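You operate a simulated robot arm through the tools that you are given. There is no shell and no other tool.

Carry out the task below with a simulated robot arm. There is one attempt and no reset: what you move stays moved.

TASK
Store the purple scarf with the sachet in the white tub and clip it shut.
Fine: the blue lid sits in the rim; both clips are fastened. Set down upright: purple scent sachet.

The check looks at the end state, three seconds after you hand in, the way a careful person would. Anything else that was tipped, shoved, dropped, spilled or broken makes it a failure. Lids that push on must go on centred and level and be pressed home; caps that screw on are set level and turned clockwise until they are tight.

THE ROBOT
A 7-joint arm with a two-finger parallel gripper, fixed in place. Base frame: the origin is at the foot of the arm, x ahead of it, y to its left, z up; the work surface is at about z = 0.74. Lengths are in m, angles in degrees, forces in N, time in s.
Its first joint turns from -132.0 to 132.0 degrees. Payload 3.91 kg.
Tool frame: the origin (TCP) lies between the finger pads and is the grasp point; the fingertips stand 0.03 m ahead of it; z points along the fingers, y is the line along which they close. The gripper opens to 0.11 m. The fingers are 0.02 m wide and 0.01 m thick; the gripper's body (0.048 by 0.112 m) begins 0.055 m behind the TCP.
Orientation is that of the tool frame in the base frame, as [roll, pitch, yaw] about the fixed x, y, z axes, in that order (R = Rz(yaw) Ry(pitch) Rx(roll)). With the fingers straight down and closing along the base's y, the tool's x points along the base's -x, its y along +y and its z along -z.

THE INTERFACE
- The arm moves only by the tool play_rows. Its argument "increments" is a list of rows, each an object (a shift or turn left out is 0, a gripper value left out holds the last) with "jaw": the finger opening in m, from 0 to 0.11; "delta_pos": the shift along the tool's x, y, z in m, a list of three; "delta_rot": the turn, a rotation vector about the tool's x, y, z in degrees, a list of three. In form: [{"jaw": jaw, "delta_pos": [tx, ty, tz], "delta_rot": [ax, ay, az]}, ...]. A call has 1 to 20 rows; each row shifts and turns the commanded pose from where the row before left it, along the tool's axes as they then stand. A row lasts 0.2 s, in which the tool goes at most 0.05 m and 8.6 degrees; a call with a longer step from one row to the next is refused whole, and so is a gripper value outside its range. Where a pose cannot be reached the arm comes as near as it can. A force on the tool above 40 N (or 10 N above the force at the start of the call, whichever is more), or a blocked arm, ends the call early, and 0.2 s more pass. Each finger travels about 0.108 m/s and halts on what it meets, pressing with about 40 N; the grip force reading is that of the motor and also rises with nothing between the fingers. The clock runs only during rows and for 0.2 s after the last one: add rows that do not move to give the fingers time. The reply holds the time, the measured pose of the TCP, the force on the tool along the base axes, the opening and the grip force, in the units named above and with some noise, with the torque about the TCP (base axes, N m) and any sound that the robot's microphone picked up.
- Cameras (640 x 400 px; columns grow to the right, rows downward): "scene" is fixed at [0.3887, 0.6391, 1.3525]; the picture's right is [-0.89, -0.45, 0.00], its down [-0.30, 0.59, -0.75] and it looks along [0.34, -0.67, -0.66] (base axes); focal length 258 px, centre (320, 200). "wrist" rides on the gripper at [0.072, 0.017, -0.103] in the tool frame; the picture's right is [-0.23, 0.97, 0.00], its down [-0.76, -0.18, -0.62] and it looks along [-0.61, -0.14, 0.78] (tool axes); focal length 222 px, centre (320, 200). There is no depth. A picture from a camera that has moved, and an enlarged one, comes with that camera's place and axes in the base frame and with its lens. The place of the scene camera against the robot may be out by one fixed shift of up to 0.025 m in any direction.
- capture(camera): a new picture of that camera. No time passes.
- inspect(camera, box): a new picture of the part [left, top, right, bottom] of that camera's present view, enlarged. No time passes.
- hand_in(): hands the job in; it is judged then, once.

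Nothing tells you positions but the pictures and the camera data. Unless the task says otherwise, let go and move clear before handing in.

The tools are called after "Call:" as a command line: name --argument value ..., lists and objects as JSON in quotes. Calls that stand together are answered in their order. play_rows: Moves the arm, as the interface text tells. Its arguments: {"type":"object","properties":{"increments":{"type":"array"}},"required":["increments"]} The other tools are called the same way: capture (camera) takes a picture; inspect (camera, box) takes an enlarged picture of a part of a camera's view; hand_in () hands the job in.

At the start:

```text
clock: 0.0
eef_pos: [0.5239, 0.3285, 1.1356]
ee_rot: [-180.0, 0.1, -180.0]
force: [-0.5, -0.7, -0.1]
ft_torque: [-0.04, 0.0, -0.01]
opening: 0.1099
grasp_force: 0.1
```

scene: 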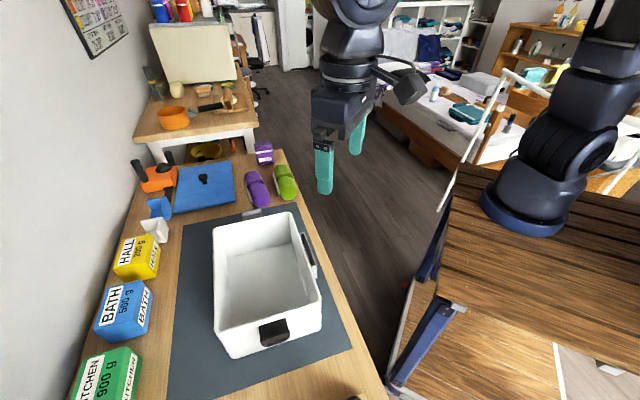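
wrist: 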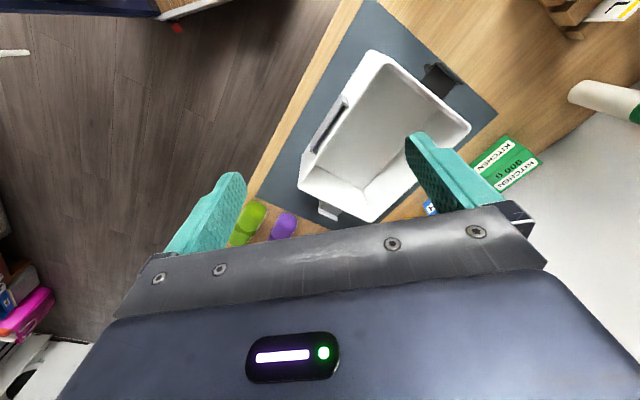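

I see a white tub on a dark mat, a purple rolled item and a green one, a purple box (sachet?), and a blue lid with a knob. I'll inspect the scene closely before moving.

Call:
inspect --camera "scene" --box '[120, 130, 320, 255]'

Call:
inspect --camera "scene" --box '[190, 200, 350, 300]'

Call:
inspect --camera "scene" --box '[190, 275, 382, 395]'

Call:
inspect --camera "wrist" --box '[200, 0, 540, 240]'

```text
3.20 times, centred on (220, 192) of scene
camera zoom: at [0.3887, 0.6391, 1.3525], right [-0.89, -0.45, 0.0], down [-0.3, 0.59, -0.75], along [0.34, -0.67, -0.66], focal length 827 px, centre (640, 224)
```

zoom: 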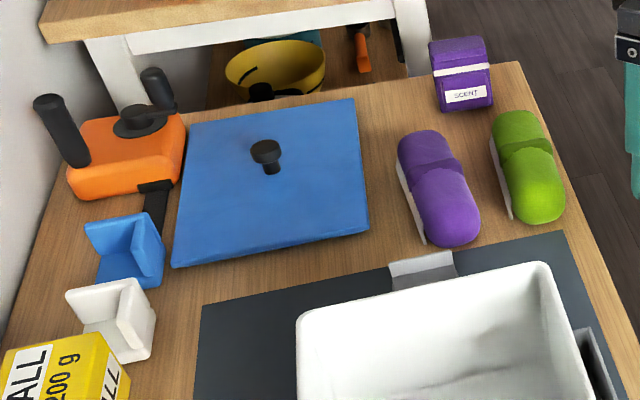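

```text
4.00 times, centred on (270, 250) of scene
camera zoom: at [0.3887, 0.6391, 1.3525], right [-0.89, -0.45, 0.0], down [-0.3, 0.59, -0.75], along [0.34, -0.67, -0.66], focal length 1033 px, centre (520, 0)
```

zoom: 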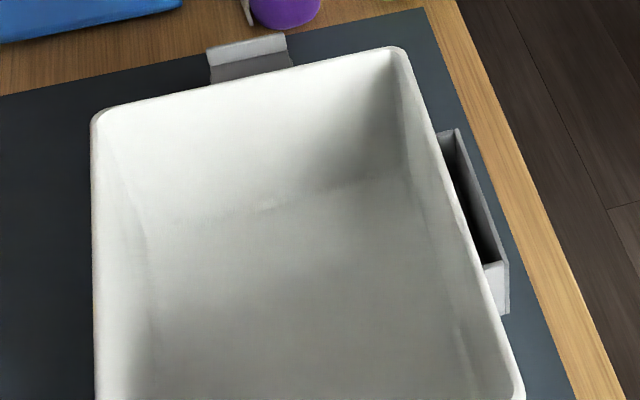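

```text
3.33 times, centred on (286, 335) of scene
camera zoom: at [0.3887, 0.6391, 1.3525], right [-0.89, -0.45, 0.0], down [-0.3, 0.59, -0.75], along [0.34, -0.67, -0.66], focal length 861 px, centre (433, -250)
```

zoom: 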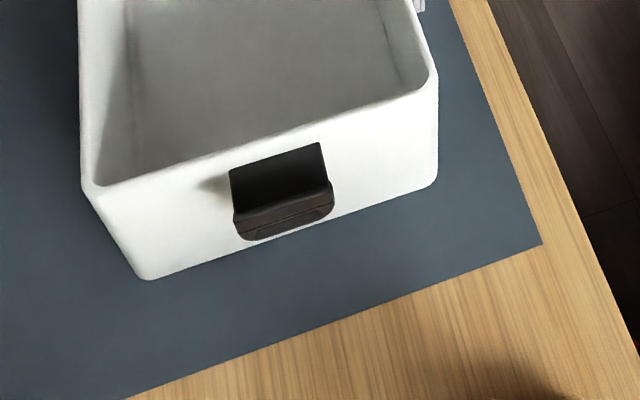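

```text
1.67 times, centred on (370, 120) of wrist
camera zoom: at [0.4519, 0.3461, 1.2397], right [0.23, 0.97, 0.0], down [0.76, -0.18, 0.62], along [0.61, -0.14, -0.78], focal length 370 px, centre (237, 333)
```

zoom: 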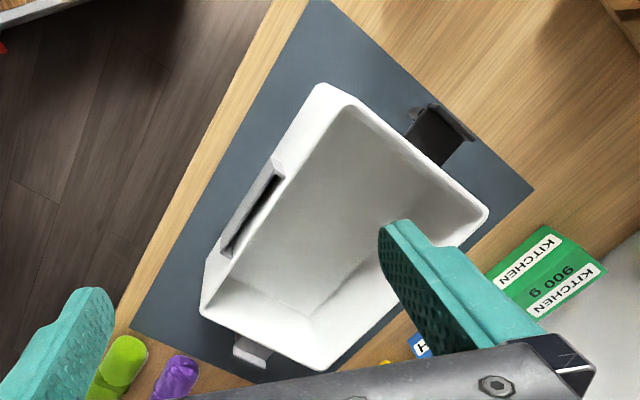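

The table runs diagonally at about 45° to the base: the tub is in the middle, with the lid, scarf and sachet at the far end. I'll move the wrist camera over the far end, well above everything, to measure positions.

Call:
play_rows --increments '[{"delta_pos": [-0.028, -0.0326, 0.0]}, {"delta_pos": [-0.028, -0.0326, 0.0]}, {"delta_pos": [-0.028, -0.0326, 0.0]}, {"delta_pos": [-0.028, -0.0326, 0.0]}, {"delta_pos": [-0.028, -0.0326, 0.0]}, {"delta_pos": [-0.028, -0.0326, 0.0]}, {"delta_pos": [-0.028, -0.0326, 0.0]}, {}]'

Call:
capture --camera "wrist"

Call:
capture --camera "scene"

```text
clock: 1.8
eef_pos: [0.7197, 0.0997, 1.1365]
ee_rot: [-180.0, 0.0, 180.0]
force: [-0.1, 0.3, 0.1]
ft_torque: [-0.06, -0.02, -0.01]
opening: 0.1101
grasp_force: 0.1
```

```text
taken
camera wrist: at [0.6482, 0.1175, 1.2394], right [0.23, 0.97, 0.0], down [0.76, -0.18, 0.62], along [0.61, -0.14, -0.78], focal length 222 px, centre (320, 200)
```

wrist: 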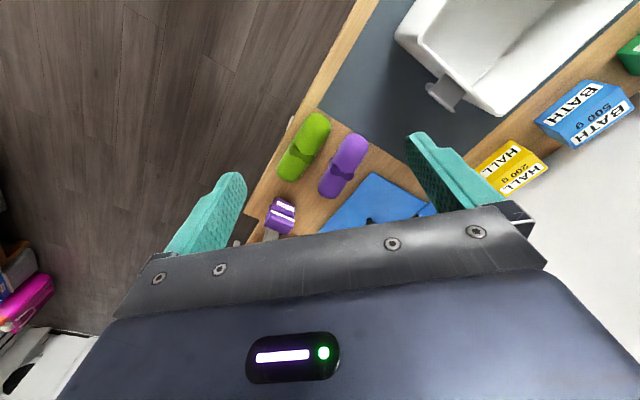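

```text
taken
```

scene: 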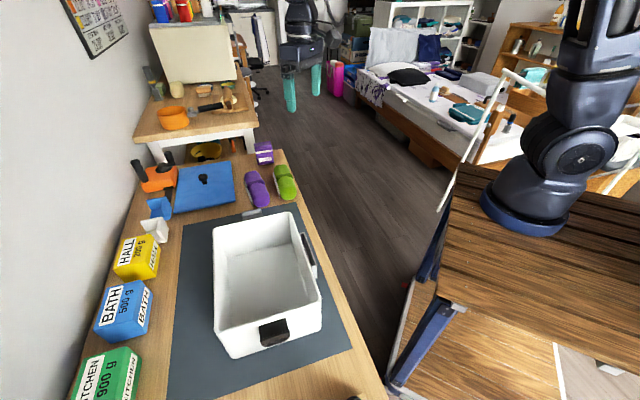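

Lid, scarf and sachet look to be near x≈0.9–1.1, some at the edge of reach. I'll tilt the tool outward a little at height to get an unobstructed view and test the reach.

Call:
play_rows --increments '[{"delta_pos": [-0.0325, 0.0075, 0.0]}, {"delta_pos": [-0.0325, 0.0075, 0.0]}, {"delta_pos": [-0.0325, 0.0075, 0.0]}, {"delta_pos": [-0.0325, 0.0075, 0.0]}, {"delta_rot": [0, -7.5, 0]}, {"delta_rot": [0, -7.5, 0]}, {"delta_rot": [0, -7.5, 0]}, {"delta_rot": [0, -7.5, 0]}, {}]'

Call:
capture --camera "wrist"

```text
clock: 3.8
eef_pos: [0.8507, 0.1303, 1.1364]
ee_rot: [-180.0, 30.0, 179.9]
force: [0.0, 0.0, -1.5]
ft_torque: [-0.02, -0.06, 0.02]
opening: 0.1102
grasp_force: 0.0
```

```text
taken
camera wrist: at [0.7358, 0.1475, 1.1896], right [0.2, 0.97, 0.11], down [0.35, -0.18, 0.92], along [0.92, -0.14, -0.37], focal length 222 px, centre (320, 200)
```

wrist: 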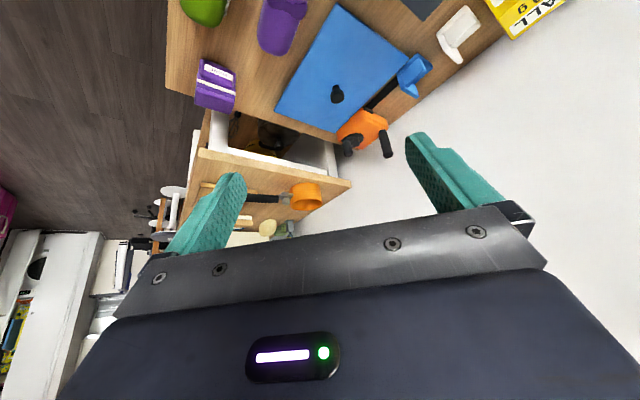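

The lid is about 0.265 × 0.20 m, centred near (1.13, 0.16) with a knob; sachet about (1.02, -0.08), scarf about (0.93, 0.11). I'll test the reach toward the knob, staying high with a 45° outward tilt.

Call:
play_rows --increments '[{"delta_rot": [0, -7.5, 0]}, {"delta_rot": [0, -7.5, 0]}, {"delta_pos": [-0.0115, 0.00375, 0.038]}, {"delta_pos": [-0.0115, 0.00375, 0.038]}, {"delta_pos": [-0.0115, 0.00375, 0.038]}, {"delta_pos": [-0.0115, 0.00375, 0.038]}, {"delta_pos": [-0.0115, 0.00375, 0.038]}, {"delta_pos": [-0.0115, 0.00375, 0.038]}, {"delta_pos": [-0.0115, 0.00375, 0.038]}, {"delta_pos": [-0.0115, 0.00375, 0.038]}, {}]'

Call:
capture --camera "wrist"

Call:
capture --camera "scene"

```text
clock: 6.2
eef_pos: [1.1279, 0.161, 0.9861]
ee_rot: [180.0, 45.0, 180.0]
force: [0.1, -0.5, 0.0]
ft_torque: [0.0, -0.01, -0.02]
opening: 0.1103
grasp_force: 0.0
```

```text
taken
camera wrist: at [1.0054, 0.178, 1.0087], right [0.16, 0.97, 0.16], down [0.1, -0.18, 0.98], along [0.98, -0.14, -0.12], focal length 222 px, centre (320, 200)
```

wrist: 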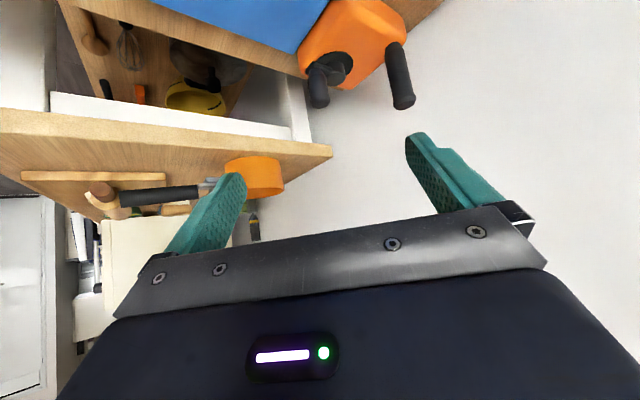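

```text
taken
```

scene: 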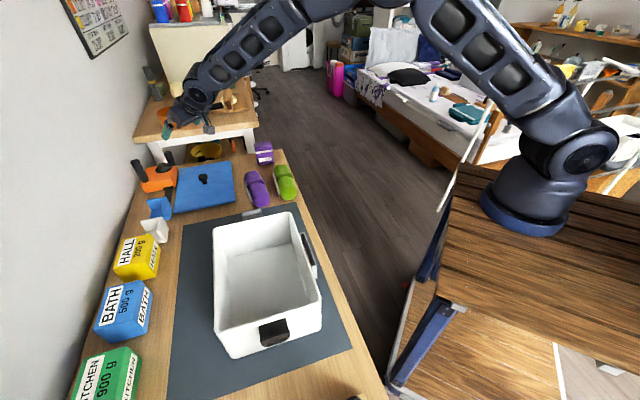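

The arm reached that pose with 45° tilt. I'll check the reach lower down (still well above the lid and the orange tool), and zoom on the knob.

Call:
play_rows --increments '[{"delta_pos": [0.0283, 0, 0.0283]}, {"delta_pos": [0.0283, 0, 0.0283]}, {"delta_pos": [0.0141, 0, 0.0141]}, {}]'

Call:
inspect --camera "scene" --box '[120, 90, 300, 210]'

```text
clock: 7.2
eef_pos: [1.1292, 0.1603, 0.8861]
ee_rot: [-180.0, 45.1, -180.0]
force: [0.2, 1.0, -0.3]
ft_torque: [0.0, 0.02, 0.02]
opening: 0.11
grasp_force: 0.0
```

```text
3.33 times, centred on (210, 150) of scene
camera zoom: at [0.3887, 0.6391, 1.3525], right [-0.89, -0.45, 0.0], down [-0.3, 0.59, -0.75], along [0.34, -0.67, -0.66], focal length 861 px, centre (687, 367)
```

zoom: 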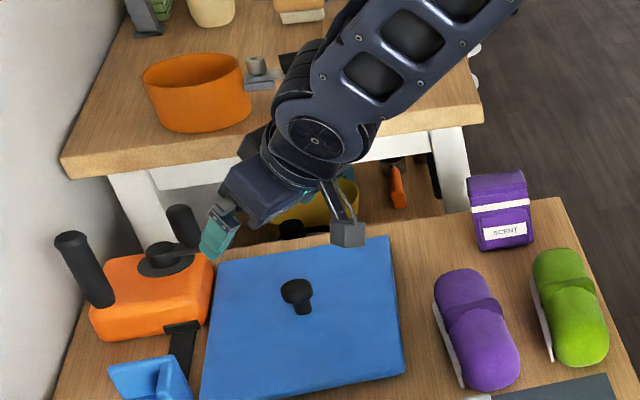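

Reach is fine at this height. I'll retreat, go back to vertical and rotate about the tool axis to line up with the purple scarf for a closer look before grasping.

Call:
play_rows --increments '[{"delta_pos": [0.0121, -0.0086, -0.0364]}, {"delta_pos": [0.0121, -0.0086, -0.0364]}, {"delta_pos": [0.0121, -0.0086, -0.0364]}, {"delta_pos": [0.0121, -0.0086, -0.0364]}, {"delta_pos": [0.0121, -0.0086, -0.0364]}, {"delta_pos": [0.0121, -0.0086, -0.0364]}, {"delta_pos": [0.0121, -0.0086, -0.0364]}, {"delta_rot": [0, 7.5, 0]}, {"delta_rot": [0, 7.5, 0]}, {"delta_rot": [0, 7.5, 0]}, {"delta_rot": [0, 7.5, 0]}, {"delta_rot": [0, 7.5, 0]}, {"delta_rot": [0, 7.5, 0]}, {"delta_rot": [0, 0, 7.5]}, {"delta_rot": [0, 0, 7.5]}, {"delta_rot": [0, 0, 7.5]}, {"delta_rot": [0, 0, 7.5]}, {}]'

Call:
capture --camera "wrist"

Call:
inspect --camera "scene" --box '[230, 130, 310, 220]'

```text
clock: 11.0
eef_pos: [0.8903, 0.101, 1.0062]
ee_rot: [179.9, 0.2, 149.9]
force: [1.2, -0.5, 0.6]
ft_torque: [0.02, -0.02, -0.02]
opening: 0.1097
grasp_force: 0.1
```

```text
taken
camera wrist: at [0.836, 0.1519, 1.1098], right [0.69, 0.73, 0.0], down [0.57, -0.54, 0.62], along [0.45, -0.43, -0.78], focal length 222 px, centre (320, 200)
```

wrist: 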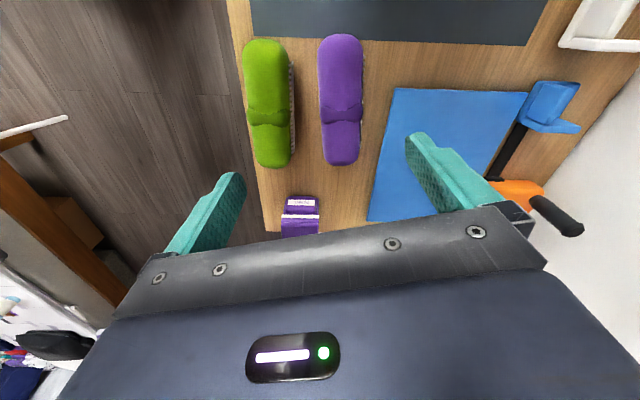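

```text
4.44 times, centred on (270, 175) of scene
camera zoom: at [0.3887, 0.6391, 1.3525], right [-0.89, -0.45, 0.0], down [-0.3, 0.59, -0.75], along [0.34, -0.67, -0.66], focal length 1148 px, centre (542, 311)
```

zoom: 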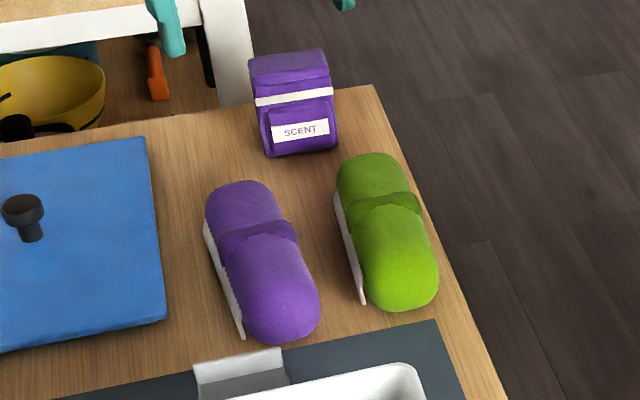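

Clear view of the scarf: centre about (0.930, 0.107), axis about -43°, width ~0.062 m, gap to the green one ~0.04 m. I'll align with it and descend partway to verify.

Call:
play_rows --increments '[{"jaw": 0.094, "delta_rot": [0, 0, 6.25]}, {"delta_rot": [0, 0, 6.25]}, {"delta_pos": [-0.014, 0.015, 0.0]}, {"delta_pos": [-0.014, 0.015, 0.0]}, {"delta_pos": [0, 0, 0.035]}, {"delta_pos": [0, 0, 0.035]}, {"delta_pos": [0, 0, 0.035]}, {}]'

Call:
capture --camera "wrist"

Call:
inspect --camera "scene" --box '[220, 120, 320, 220]'

```text
clock: 12.8
eef_pos: [0.9297, 0.1038, 0.9012]
ee_rot: [180.0, 0.0, 137.4]
force: [0.1, -0.5, 0.0]
ft_torque: [0.0, -0.03, -0.02]
opening: 0.0939
grasp_force: 0.0
```

```text
taken
camera wrist: at [0.8889, 0.1655, 1.0053], right [0.83, 0.56, 0.0], down [0.44, -0.65, 0.62], along [0.35, -0.51, -0.78], focal length 222 px, centre (320, 200)
```

wrist: 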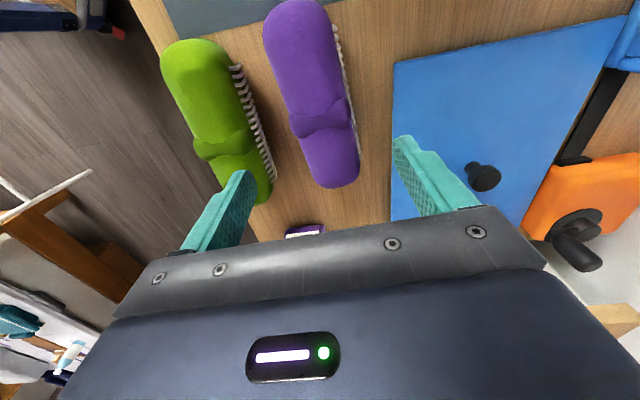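

```text
4.00 times, centred on (270, 170) of scene
camera zoom: at [0.3887, 0.6391, 1.3525], right [-0.89, -0.45, 0.0], down [-0.3, 0.59, -0.75], along [0.34, -0.67, -0.66], focal length 1033 px, centre (520, 320)
```

zoom: 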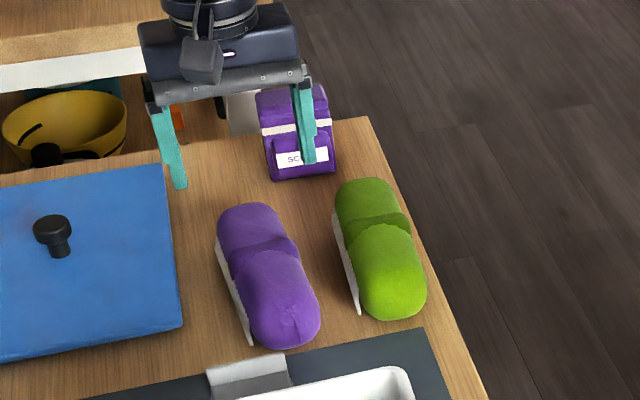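

The scarf (with fringe on one side) is aligned under the open fingers. I'll shift 3 mm, descend to z≈0.786 and close on it.

Call:
play_rows --increments '[{"delta_pos": [0, 0.003, 0.029]}, {"delta_pos": [0, 0, 0.029]}, {"delta_pos": [0, 0, 0.029]}, {"delta_pos": [0, 0, 0.028]}, {}]'

Call:
capture --camera "wrist"

Call:
inspect --camera "scene" --box '[220, 120, 320, 220]'

```text
clock: 14.0
eef_pos: [0.9326, 0.1058, 0.7868]
ee_rot: [-179.9, -0.1, 137.5]
force: [0.4, 0.7, 0.3]
ft_torque: [0.01, 0.03, -0.01]
opening: 0.0943
grasp_force: 0.0
```

```text
taken
camera wrist: at [0.8912, 0.1682, 0.89], right [0.83, 0.56, 0.0], down [0.44, -0.65, 0.62], along [0.35, -0.51, -0.78], focal length 222 px, centre (320, 200)
```

wrist: 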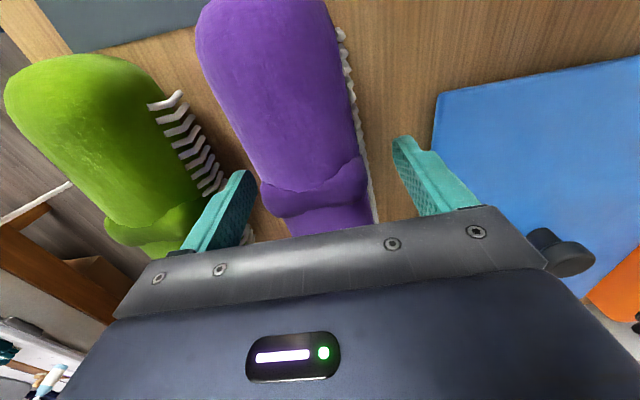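

```text
4.00 times, centred on (270, 170) of scene
camera zoom: at [0.3887, 0.6391, 1.3525], right [-0.89, -0.45, 0.0], down [-0.3, 0.59, -0.75], along [0.34, -0.67, -0.66], focal length 1033 px, centre (520, 320)
```

zoom: 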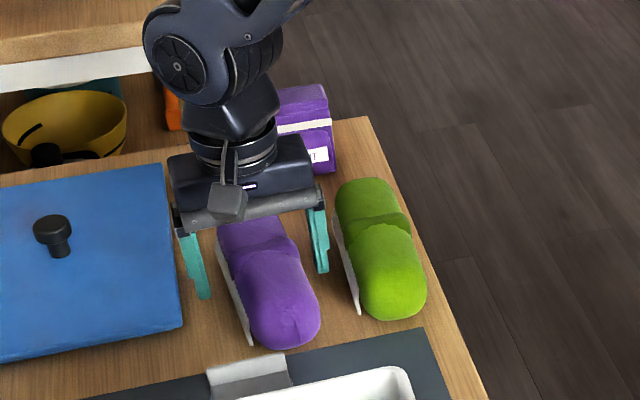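

Fingers straddle the scarf with clearance on both sides. Closing and lifting slightly.

Call:
play_rows --increments '[{"jaw": 0.04}, {}, {}, {}, {"delta_pos": [0, 0, -0.02]}, {"delta_pos": [0, 0, -0.03]}, {}]'

Call:
capture --camera "wrist"

Call:
inspect --camera "scene" --box '[220, 120, 320, 220]'

```text
clock: 15.6
eef_pos: [0.9315, 0.1062, 0.8363]
ee_rot: [179.9, 0.0, 137.5]
force: [0.6, 0.6, -3.0]
ft_torque: [0.02, 0.02, -0.04]
opening: 0.0605
grasp_force: 39.9
```

```text
taken
camera wrist: at [0.8908, 0.1683, 0.9402], right [0.83, 0.56, 0.0], down [0.44, -0.65, 0.62], along [0.35, -0.51, -0.78], focal length 222 px, centre (320, 200)
```

wrist: 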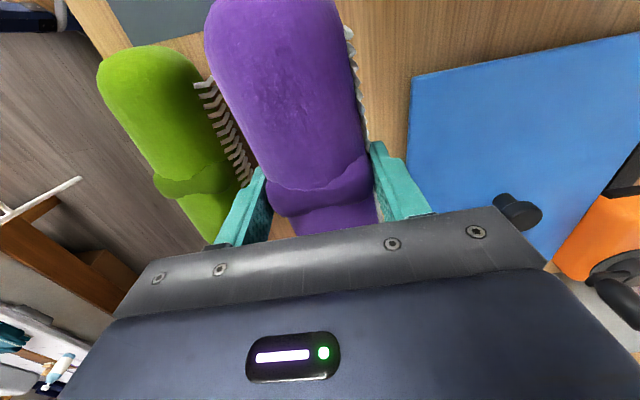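

```text
4.00 times, centred on (270, 170) of scene
camera zoom: at [0.3887, 0.6391, 1.3525], right [-0.89, -0.45, 0.0], down [-0.3, 0.59, -0.75], along [0.34, -0.67, -0.66], focal length 1033 px, centre (520, 320)
```

zoom: 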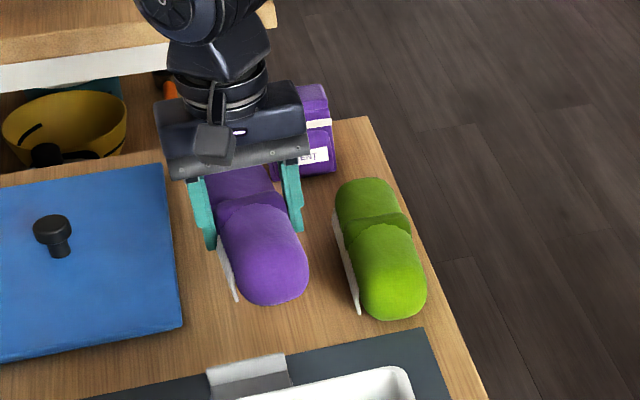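

The scarf is held firmly (0.0605 m wide). I'll raise it and swing it to the robot side of the tub at height, so the wrist camera can see the whole tub to the right of the scarf.

Call:
play_rows --increments '[{"delta_pos": [0, 0, -0.047]}, {"delta_pos": [0, 0, -0.047]}, {"delta_pos": [0, 0, -0.047]}, {"delta_pos": [0, 0, -0.047]}, {"delta_pos": [0, 0, -0.047]}, {"delta_pos": [0, 0, -0.047]}, {"delta_pos": [0.0434, -0.0148, 0]}, {"delta_pos": [0.0434, -0.0148, 0]}, {"delta_pos": [0.0434, -0.0148, 0]}, {"delta_pos": [0.0434, -0.0148, 0]}, {"delta_pos": [0.0434, -0.0148, 0]}, {"delta_pos": [0.0434, -0.0148, 0]}, {"delta_pos": [0.0434, -0.0148, 0]}, {"delta_pos": [0.0434, -0.0148, 0]}, {"delta_pos": [0.0434, -0.0148, 0]}, {"delta_pos": [0.0434, -0.0148, 0]}, {"delta_pos": [0.0434, -0.0148, 0]}, {}]'

Call:
capture --camera "wrist"

Call:
capture --camera "scene"

```text
clock: 19.4
eef_pos: [0.4715, 0.309, 1.1171]
ee_rot: [179.9, 0.0, 137.5]
force: [-0.7, -0.1, -2.2]
ft_torque: [0.02, -0.02, 0.02]
opening: 0.0604
grasp_force: 40.1
```

```text
taken
camera wrist: at [0.4302, 0.3702, 1.2221], right [0.83, 0.56, 0.0], down [0.44, -0.65, 0.62], along [0.35, -0.51, -0.78], focal length 222 px, centre (320, 200)
```

wrist: 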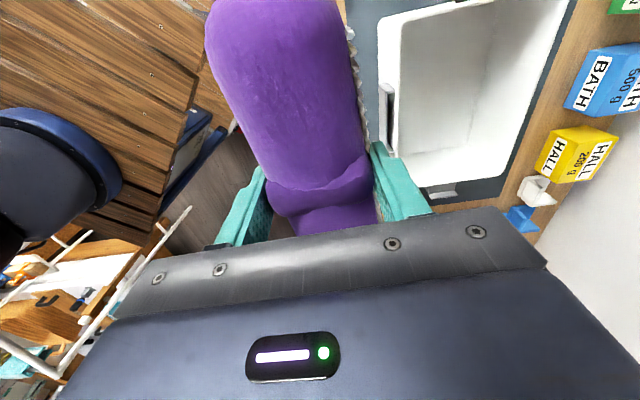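

```text
taken
```

scene: 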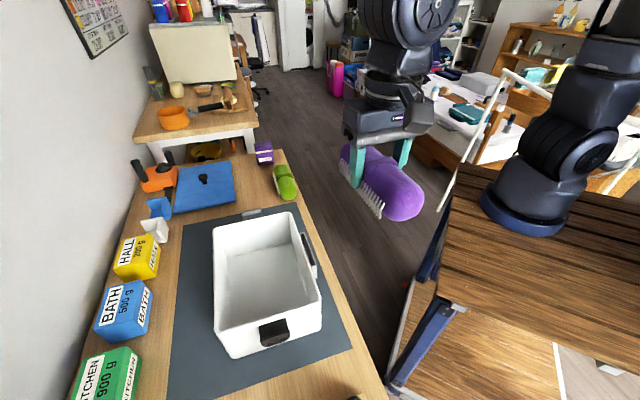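

Call:
inspect --camera "wrist" --box '[350, 0, 570, 210]'

```text
1.90 times, centred on (460, 105) of wrist
camera zoom: at [0.4302, 0.3702, 1.2221], right [0.83, 0.56, 0.0], down [0.44, -0.65, 0.62], along [0.35, -0.51, -0.78], focal length 423 px, centre (53, 381)
```

zoom: 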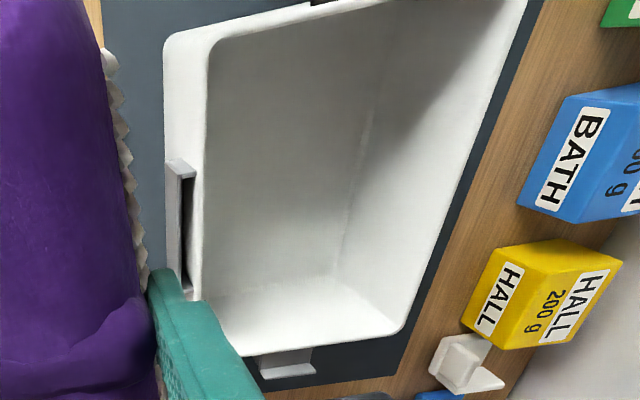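

The tub's long axis is about -44.6°, centre about (0.667, 0.398), rim near z≈0.88. I'll bring the scarf above the robot-side half of the tub and check before lowering.

Call:
play_rows --increments '[{"delta_pos": [-0.0206, 0.042, 0]}, {"delta_pos": [-0.0206, 0.042, 0]}, {"delta_pos": [-0.0206, 0.042, 0]}, {"delta_pos": [-0.0206, 0.042, 0]}, {"delta_rot": [0, 0, 2]}, {"delta_pos": [0, 0, 0.045]}, {"delta_pos": [0, 0, 0.045]}, {"delta_pos": [0, 0, 0.04]}, {}]'

Call:
capture --camera "wrist"

Call:
inspect --camera "scene" --box '[170, 150, 370, 390]'

```text
clock: 21.4
eef_pos: [0.6456, 0.3771, 0.9893]
ee_rot: [180.0, -0.1, 135.5]
force: [-0.2, 0.2, -2.5]
ft_torque: [-0.03, -0.03, -0.01]
opening: 0.0607
grasp_force: 40.5
```

```text
taken
camera wrist: at [0.6058, 0.4398, 1.0933], right [0.84, 0.54, 0.0], down [0.42, -0.66, 0.62], along [0.33, -0.53, -0.78], focal length 222 px, centre (320, 200)
```

wrist: 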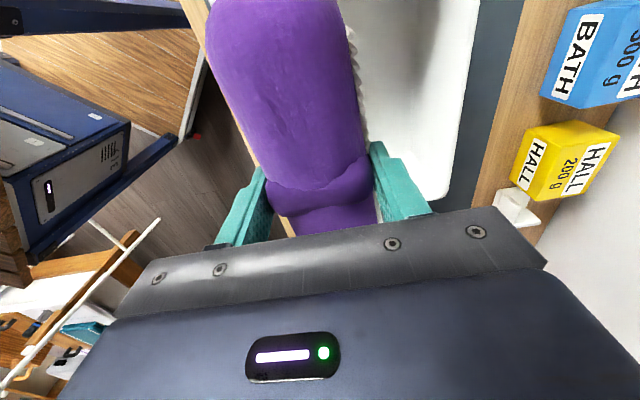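

```text
1.67 times, centred on (270, 270) of scene
camera zoom: at [0.3887, 0.6391, 1.3525], right [-0.89, -0.45, 0.0], down [-0.3, 0.59, -0.75], along [0.34, -0.67, -0.66], focal length 431 px, centre (403, 83)
```

zoom: 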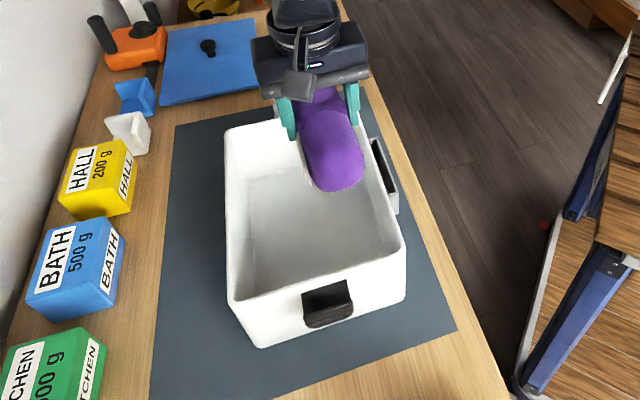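

The e2+ wall is 0.13 m from the TCP, so I'll shift 12 mm away from the robot to give the gripper body room inside the near wall, then lower the scarf to the floor of the tub.

Call:
play_rows --increments '[{"delta_pos": [0, 0.012, 0]}, {"delta_pos": [0, 0, 0.04]}, {"delta_pos": [0, 0, 0.04]}, {"delta_pos": [0, 0, 0.035]}, {}]'

Call:
inspect --camera "scene" --box '[170, 150, 370, 390]'

Call:
capture --camera "wrist"

```text
clock: 22.6
eef_pos: [0.6542, 0.3859, 0.8743]
ee_rot: [-180.0, 0.0, 135.5]
force: [-0.1, 0.3, -3.0]
ft_torque: [0.03, 0.0, 0.0]
opening: 0.0602
grasp_force: 40.0
```

```text
1.67 times, centred on (270, 270) of scene
camera zoom: at [0.3887, 0.6391, 1.3525], right [-0.89, -0.45, 0.0], down [-0.3, 0.59, -0.75], along [0.34, -0.67, -0.66], focal length 431 px, centre (403, 83)
```

zoom: 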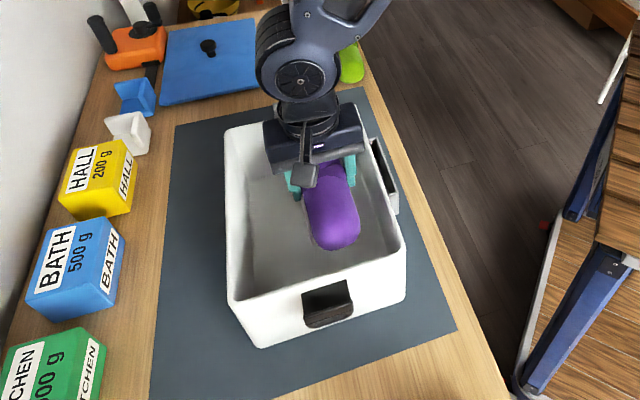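

```text
taken
camera wrist: at [0.6144, 0.4491, 0.9775], right [0.84, 0.54, 0.0], down [0.42, -0.66, 0.62], along [0.33, -0.53, -0.78], focal length 222 px, centre (320, 200)
```

wrist: 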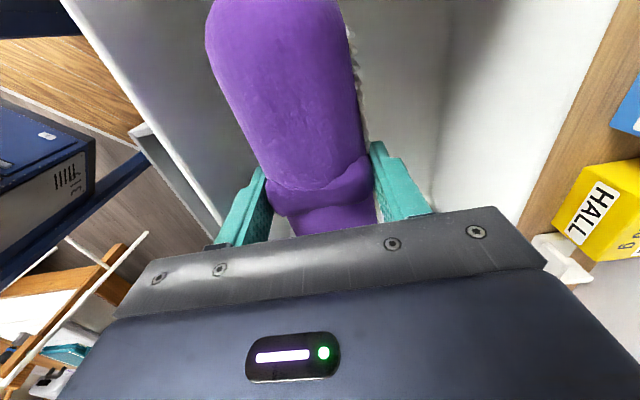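

I need to check clearance of the gripper body to the near wall before going below the rim.

Call:
inspect --camera "wrist" --box '[40, 0, 280, 240]'

Call:
inspect --camera "wrist" --box '[340, 0, 640, 240]'

Call:
inspect --camera "scene" --box '[210, 190, 330, 290]'

```text
1.67 times, centred on (160, 120) of wrist
camera zoom: at [0.6144, 0.4491, 0.9775], right [0.84, 0.54, 0.0], down [0.42, -0.66, 0.62], along [0.33, -0.53, -0.78], focal length 370 px, centre (587, 333)
```

zoom: 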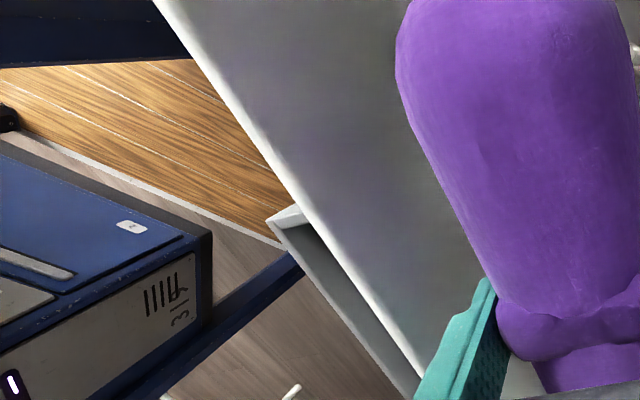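

```text
1.67 times, centred on (490, 120) of wrist
camera zoom: at [0.6144, 0.4491, 0.9775], right [0.84, 0.54, 0.0], down [0.42, -0.66, 0.62], along [0.33, -0.53, -0.78], focal length 370 px, centre (37, 333)
```

zoom: 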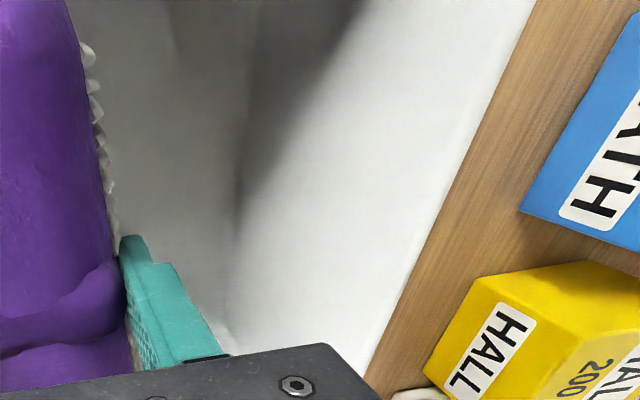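

```text
4.00 times, centred on (270, 240) of scene
camera zoom: at [0.3887, 0.6391, 1.3525], right [-0.89, -0.45, 0.0], down [-0.3, 0.59, -0.75], along [0.34, -0.67, -0.66], focal length 1033 px, centre (520, 40)
```

zoom: 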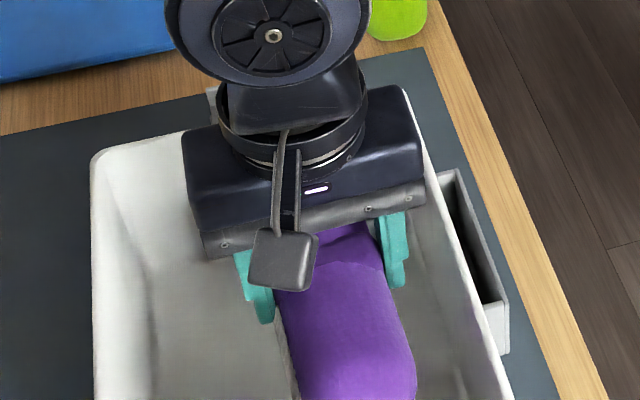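

Rim height works out at z≈0.87, outer width ≈0.195 m; clearance is OK with another 6 mm shift. Lowering the scarf to the tub floor now.

Call:
play_rows --increments '[{"delta_pos": [0, 0.006, 0.0]}, {"delta_pos": [0, 0, 0.03]}, {"delta_pos": [0, 0, 0.03]}, {"delta_pos": [0, 0, 0.01]}, {"delta_pos": [0, 0, 0.005]}, {}]'

Call:
inspect --camera "scene" --box '[170, 150, 370, 390]'

Call:
capture --camera "wrist"

```text
clock: 24.0
eef_pos: [0.6589, 0.3898, 0.797]
ee_rot: [179.9, 0.0, 135.5]
force: [0.4, -0.1, -2.2]
ft_torque: [0.0, -0.02, 0.01]
opening: 0.0604
grasp_force: 39.8
```

```text
1.67 times, centred on (270, 270) of scene
camera zoom: at [0.3887, 0.6391, 1.3525], right [-0.89, -0.45, 0.0], down [-0.3, 0.59, -0.75], along [0.34, -0.67, -0.66], focal length 431 px, centre (403, 83)
```

zoom: 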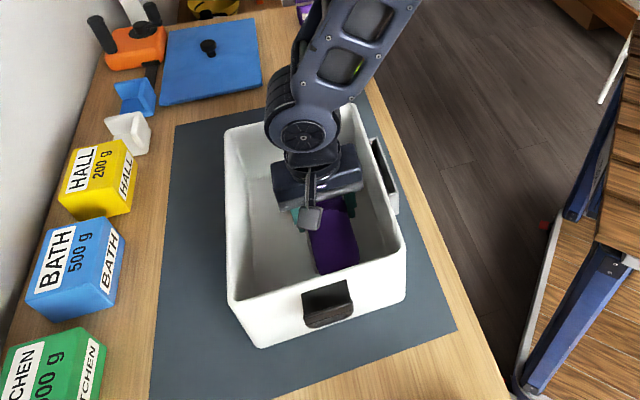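

```text
taken
camera wrist: at [0.6187, 0.4529, 0.9014], right [0.84, 0.54, 0.0], down [0.42, -0.66, 0.62], along [0.33, -0.53, -0.78], focal length 222 px, centre (320, 200)
```

wrist: 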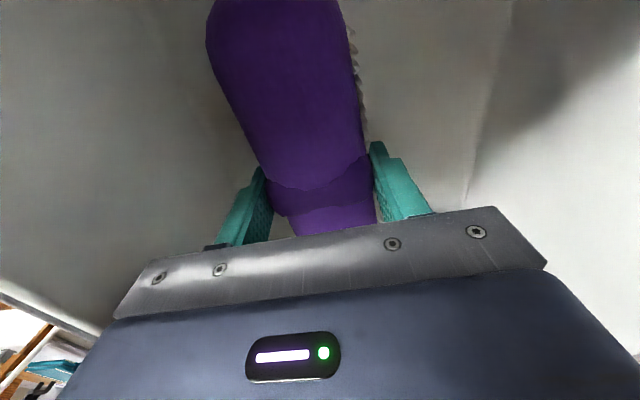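

Still carrying the full weight (no contact yet). I'll lower in small steps until it touches.

Call:
play_rows --increments '[{"delta_pos": [0, 0, 0.003]}, {"delta_pos": [0, 0, 0.002]}, {}]'

```text
clock: 24.8
eef_pos: [0.6584, 0.3892, 0.795]
ee_rot: [179.9, -0.1, 135.5]
force: [-0.8, -4.0, 18.4]
ft_torque: [-0.3, 0.54, 0.64]
opening: 0.0604
grasp_force: 40.4
```

The scarf touches the floor. Opening modestly and withdrawing straight up.

Call:
play_rows --increments '[{"jaw": 0.08}, {}, {}, {"delta_pos": [0, 0, -0.02]}, {"delta_pos": [0, 0, -0.04]}, {"delta_pos": [0, 0, -0.045]}, {"delta_pos": [0, 0, -0.045]}, {"delta_pos": [0, 0, -0.045]}, {"delta_pos": [0, 0, -0.045]}, {}]'

Call:
capture --camera "wrist"

Call:
inspect --camera "scene" --box '[170, 150, 370, 390]'

```text
clock: 27.0
eef_pos: [0.6582, 0.3897, 1.0337]
ee_rot: [179.9, 0.0, 135.5]
force: [-0.1, -0.3, 0.1]
ft_torque: [0.03, 0.03, -0.02]
opening: 0.0799
grasp_force: 0.2
```

```text
taken
camera wrist: at [0.6182, 0.4528, 1.1367], right [0.84, 0.54, 0.0], down [0.42, -0.66, 0.62], along [0.33, -0.53, -0.78], focal length 222 px, centre (320, 200)
```

wrist: 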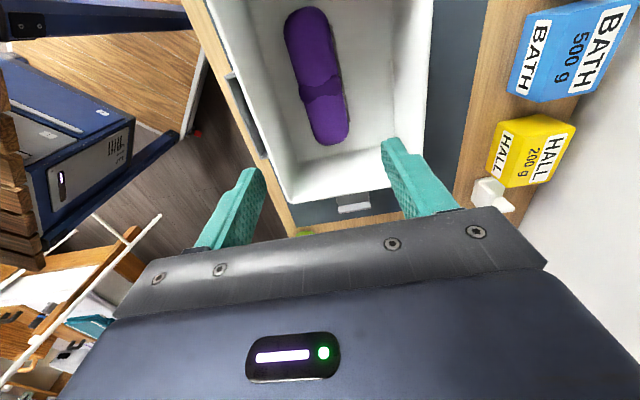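

```text
1.67 times, centred on (270, 270) of scene
camera zoom: at [0.3887, 0.6391, 1.3525], right [-0.89, -0.45, 0.0], down [-0.3, 0.59, -0.75], along [0.34, -0.67, -0.66], focal length 431 px, centre (403, 83)
```

zoom: 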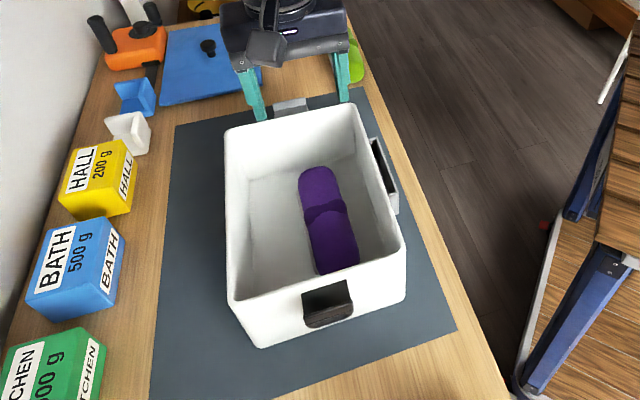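

The scarf lies in the tub. While here, I'll back off a bit to see the full tub with both clips from above.

Call:
play_rows --increments '[{"delta_pos": [0.04, 0, -0.02]}, {"delta_pos": [0.04, 0, -0.02]}, {"delta_pos": [0.04, 0, -0.02]}, {}]'

Call:
capture --camera "wrist"

Call:
inspect --camera "wrist" --box '[200, 0, 520, 220]'

```text
clock: 28.0
eef_pos: [0.5716, 0.473, 1.0931]
ee_rot: [180.0, 0.0, 135.5]
force: [-0.1, -0.3, 0.8]
ft_torque: [-0.02, -0.01, 0.0]
opening: 0.0797
grasp_force: 0.0
```

```text
taken
camera wrist: at [0.5323, 0.5364, 1.1962], right [0.84, 0.54, 0.0], down [0.42, -0.66, 0.62], along [0.33, -0.53, -0.78], focal length 222 px, centre (320, 200)
```

wrist: 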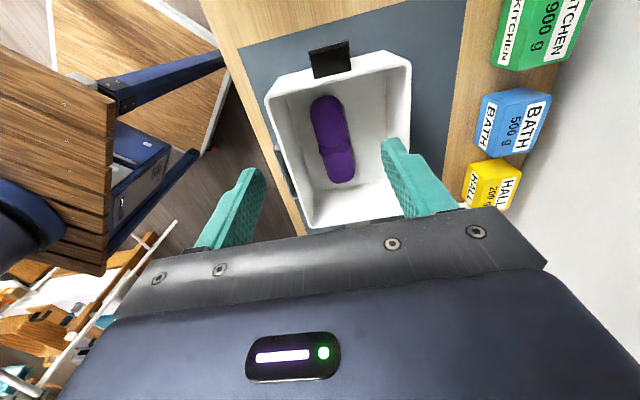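

```text
1.82 times, centred on (360, 110) of wrist
camera zoom: at [0.5323, 0.5364, 1.1962], right [0.84, 0.54, 0.0], down [0.42, -0.66, 0.62], along [0.33, -0.53, -0.78], focal length 404 px, centre (247, 364)
```

zoom: 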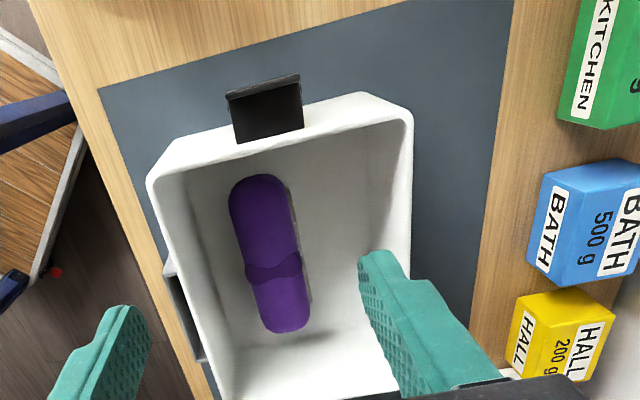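

The scarf is well placed; the black clip is on the near short end (open, flap out). I'll take a lower, oblique close-up of this clip to understand its hinge.

Call:
play_rows --increments '[{"delta_pos": [0.0375, 0.006, 0.02]}, {"delta_pos": [0.0375, 0.006, 0.03]}, {"delta_pos": [0.0375, 0.006, 0.03]}, {"delta_pos": [0.0375, 0.006, 0.03]}, {}]'

Call:
capture --camera "wrist"

Call:
inspect --camera "wrist" --box '[230, 90, 400, 210]'

```text
clock: 29.2
eef_pos: [0.4822, 0.5959, 0.9825]
ee_rot: [179.9, 0.1, 135.5]
force: [-0.5, -0.7, 0.0]
ft_torque: [-0.01, 0.0, 0.01]
opening: 0.08
grasp_force: 0.0
```

```text
taken
camera wrist: at [0.4427, 0.6602, 1.0863], right [0.84, 0.54, 0.0], down [0.42, -0.66, 0.62], along [0.33, -0.53, -0.78], focal length 222 px, centre (320, 200)
```

wrist: 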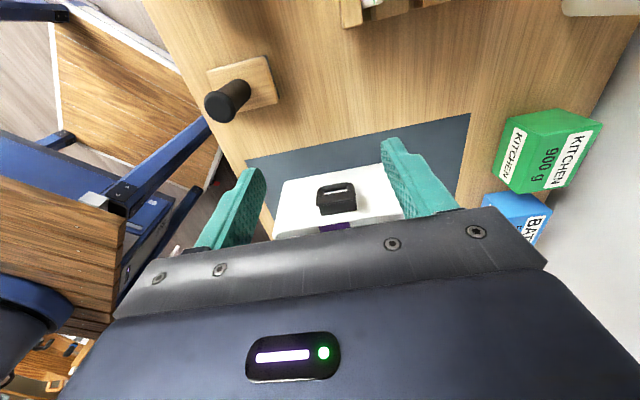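

```text
3.33 times, centred on (315, 150) of wrist
camera zoom: at [0.4427, 0.6602, 1.0863], right [0.84, 0.54, 0.0], down [0.42, -0.66, 0.62], along [0.33, -0.53, -0.78], focal length 740 px, centre (337, 367)
```

zoom: 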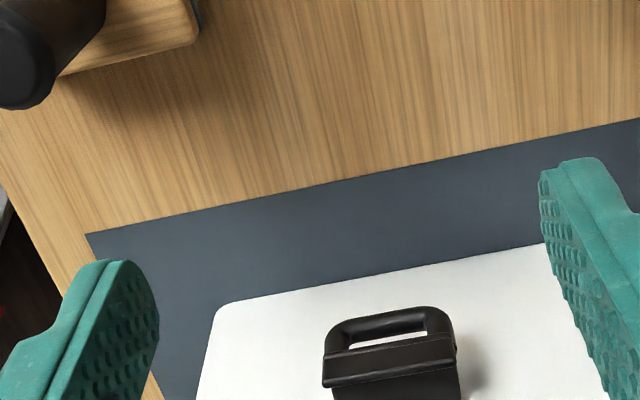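

The clip is a flap hinged on the wall at z≈0.83, sticking out roughly horizontally ~35 mm with a lip and loop at its end; it must be swung up over the lid edge. There's also a stand with a black post near (0.39, 0.55) to avoid. Next I go look at the sachet.

Call:
play_rows --increments '[{"delta_pos": [-0.02, 0, -0.04]}, {"delta_pos": [-0.045, -0.0069, -0.01]}, {"delta_pos": [-0.0461, -0.0069, 0]}, {"delta_pos": [-0.0461, -0.0069, 0]}, {"delta_pos": [-0.0461, -0.0069, 0]}, {"delta_pos": [-0.0461, -0.0069, 0]}, {"delta_pos": [-0.0461, -0.0069, 0]}, {"delta_pos": [-0.0461, -0.0069, 0]}, {"delta_pos": [-0.0461, -0.0069, 0]}, {"delta_pos": [-0.0461, -0.0069, 0]}, {"delta_pos": [-0.0461, -0.0069, 0]}, {"delta_pos": [-0.0461, -0.0069, 0]}, {"delta_pos": [-0.0461, -0.0069, 0]}, {"delta_pos": [-0.0461, -0.0069, 0]}, {"delta_pos": [-0.0461, -0.0069, 0]}, {"delta_pos": [-0.0461, -0.0069, 0.02]}, {"delta_pos": [-0.0461, -0.0069, 0.02]}, {}]'

Call:
capture --camera "wrist"

Call:
inspect --camera "wrist" --box '[220, 60, 420, 220]'

```text
refused: row 16 steps farther than a row can; nothing moved
```

```text
taken
camera wrist: at [0.4427, 0.6602, 1.0863], right [0.84, 0.54, 0.0], down [0.42, -0.66, 0.62], along [0.33, -0.53, -0.78], focal length 222 px, centre (320, 200)
```

wrist: 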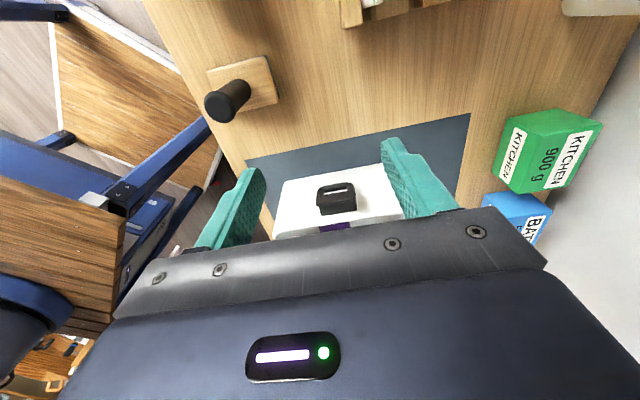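

```text
2.50 times, centred on (320, 140) of wrist
camera zoom: at [0.4427, 0.6602, 1.0863], right [0.84, 0.54, 0.0], down [0.42, -0.66, 0.62], along [0.33, -0.53, -0.78], focal length 555 px, centre (320, 350)
```

zoom: 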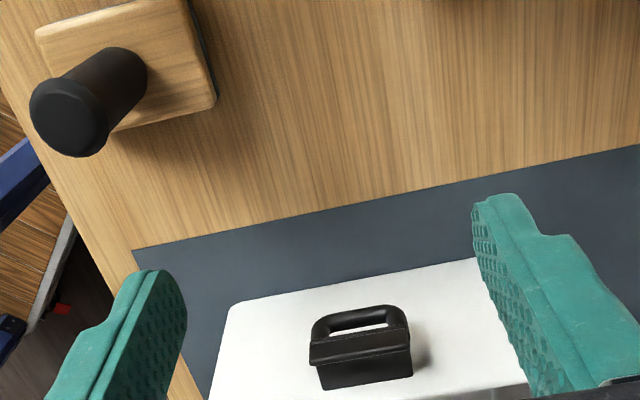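

The row limit refused that move; nothing moved. From the two views I now take the clip as hinged just below the rim (z≈0.858) with its tab hanging at the outer end, so it has to be pushed up ~90°. Going to the sachet with slightly shorter steps.

Call:
play_rows --increments '[{"delta_pos": [-0.02, 0, -0.04]}, {"delta_pos": [-0.045, -0.0069, -0.01]}, {"delta_pos": [-0.0461, -0.0069, 0]}, {"delta_pos": [-0.0461, -0.0069, 0]}, {"delta_pos": [-0.0461, -0.0069, 0]}, {"delta_pos": [-0.0461, -0.0069, 0]}, {"delta_pos": [-0.0461, -0.0069, 0]}, {"delta_pos": [-0.0461, -0.0069, 0]}, {"delta_pos": [-0.0461, -0.0069, 0]}, {"delta_pos": [-0.0461, -0.0069, 0]}, {"delta_pos": [-0.0461, -0.0069, 0]}, {"delta_pos": [-0.0461, -0.0069, 0]}, {"delta_pos": [-0.0461, -0.0069, 0]}, {"delta_pos": [-0.0461, -0.0069, 0]}, {"delta_pos": [-0.0461, -0.0069, 0]}, {"delta_pos": [-0.0461, -0.0069, 0.01]}, {"delta_pos": [-0.0461, -0.0069, 0.01]}, {}]'

Call:
capture --camera "wrist"

Call:
inspect --camera "wrist" --box '[220, 60, 420, 220]'

```text
clock: 33.0
eef_pos: [0.9442, -0.0132, 1.0128]
ee_rot: [180.0, 0.0, 135.5]
force: [0.1, -0.3, 0.9]
ft_torque: [-0.04, 0.02, 0.02]
opening: 0.0799
grasp_force: 0.0
```

```text
taken
camera wrist: at [0.9049, 0.0502, 1.1164], right [0.84, 0.54, 0.0], down [0.42, -0.66, 0.62], along [0.33, -0.53, -0.78], focal length 222 px, centre (320, 200)
```

wrist: 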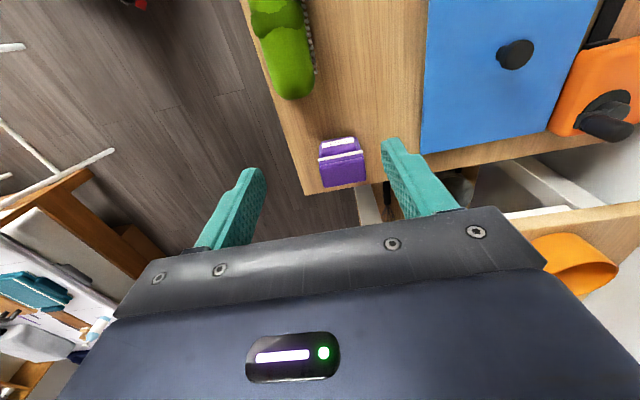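

```text
2.50 times, centred on (320, 140) of wrist
camera zoom: at [0.9049, 0.0502, 1.1164], right [0.84, 0.54, 0.0], down [0.42, -0.66, 0.62], along [0.33, -0.53, -0.78], focal length 555 px, centre (320, 350)
```

zoom: 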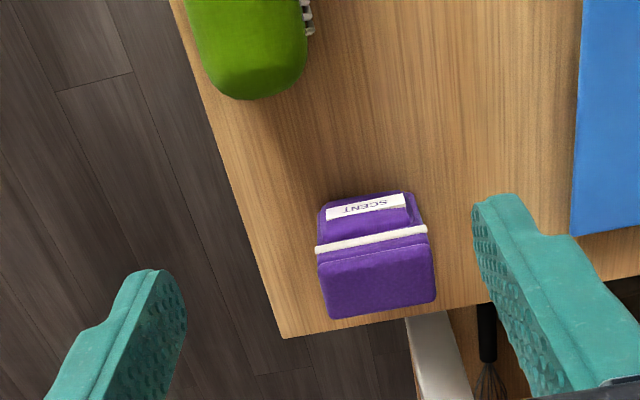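

The sachet is upright at about (1.037, -0.087), ~0.068 wide (along e2), ~0.046 deep, ~0.073 tall. I'll tilt 15° toward it (in the finger plane so pads stay parallel to its sides) and approach above it to test reach.

Call:
play_rows --increments '[{"jaw": 0.1, "delta_rot": [0, -7.5, 0]}, {"delta_rot": [0, -7.5, 0]}, {"delta_pos": [-0.0225, 0.003, 0.0301]}, {"delta_pos": [-0.0225, 0.003, 0.0301]}, {"delta_pos": [-0.0225, 0.003, 0.0301]}, {"delta_pos": [-0.0225, 0.003, 0.0301]}, {}]'

Call:
capture --camera "wrist"

Call:
inspect --camera "scene" --box '[210, 90, 320, 200]'

```text
clock: 34.6
eef_pos: [1.0366, -0.0877, 0.9188]
ee_rot: [-179.9, 15.0, 135.5]
force: [-0.4, -0.8, -0.4]
ft_torque: [0.03, -0.01, 0.01]
opening: 0.1
grasp_force: 0.1
```

```text
taken
camera wrist: at [0.9797, -0.007, 1.0006], right [0.84, 0.54, 0.06], down [0.29, -0.53, 0.8], along [0.46, -0.65, -0.6], focal length 222 px, centre (320, 200)
```

wrist: 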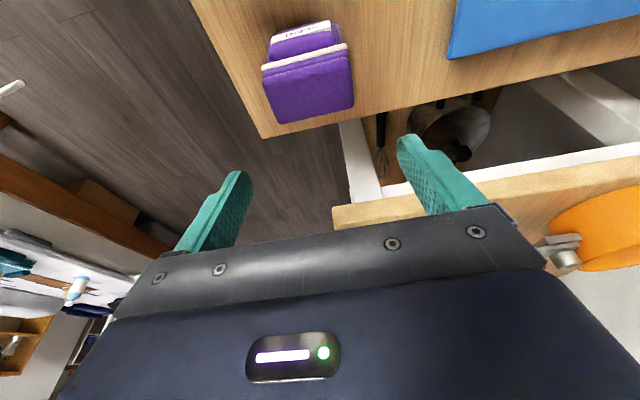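

```text
3.64 times, centred on (265, 145) of scene
camera zoom: at [0.3887, 0.6391, 1.3525], right [-0.89, -0.45, 0.0], down [-0.3, 0.59, -0.75], along [0.34, -0.67, -0.66], focal length 940 px, centre (520, 400)
```

zoom: 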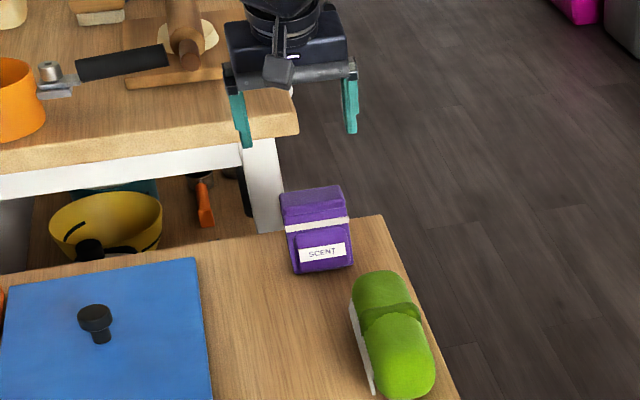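

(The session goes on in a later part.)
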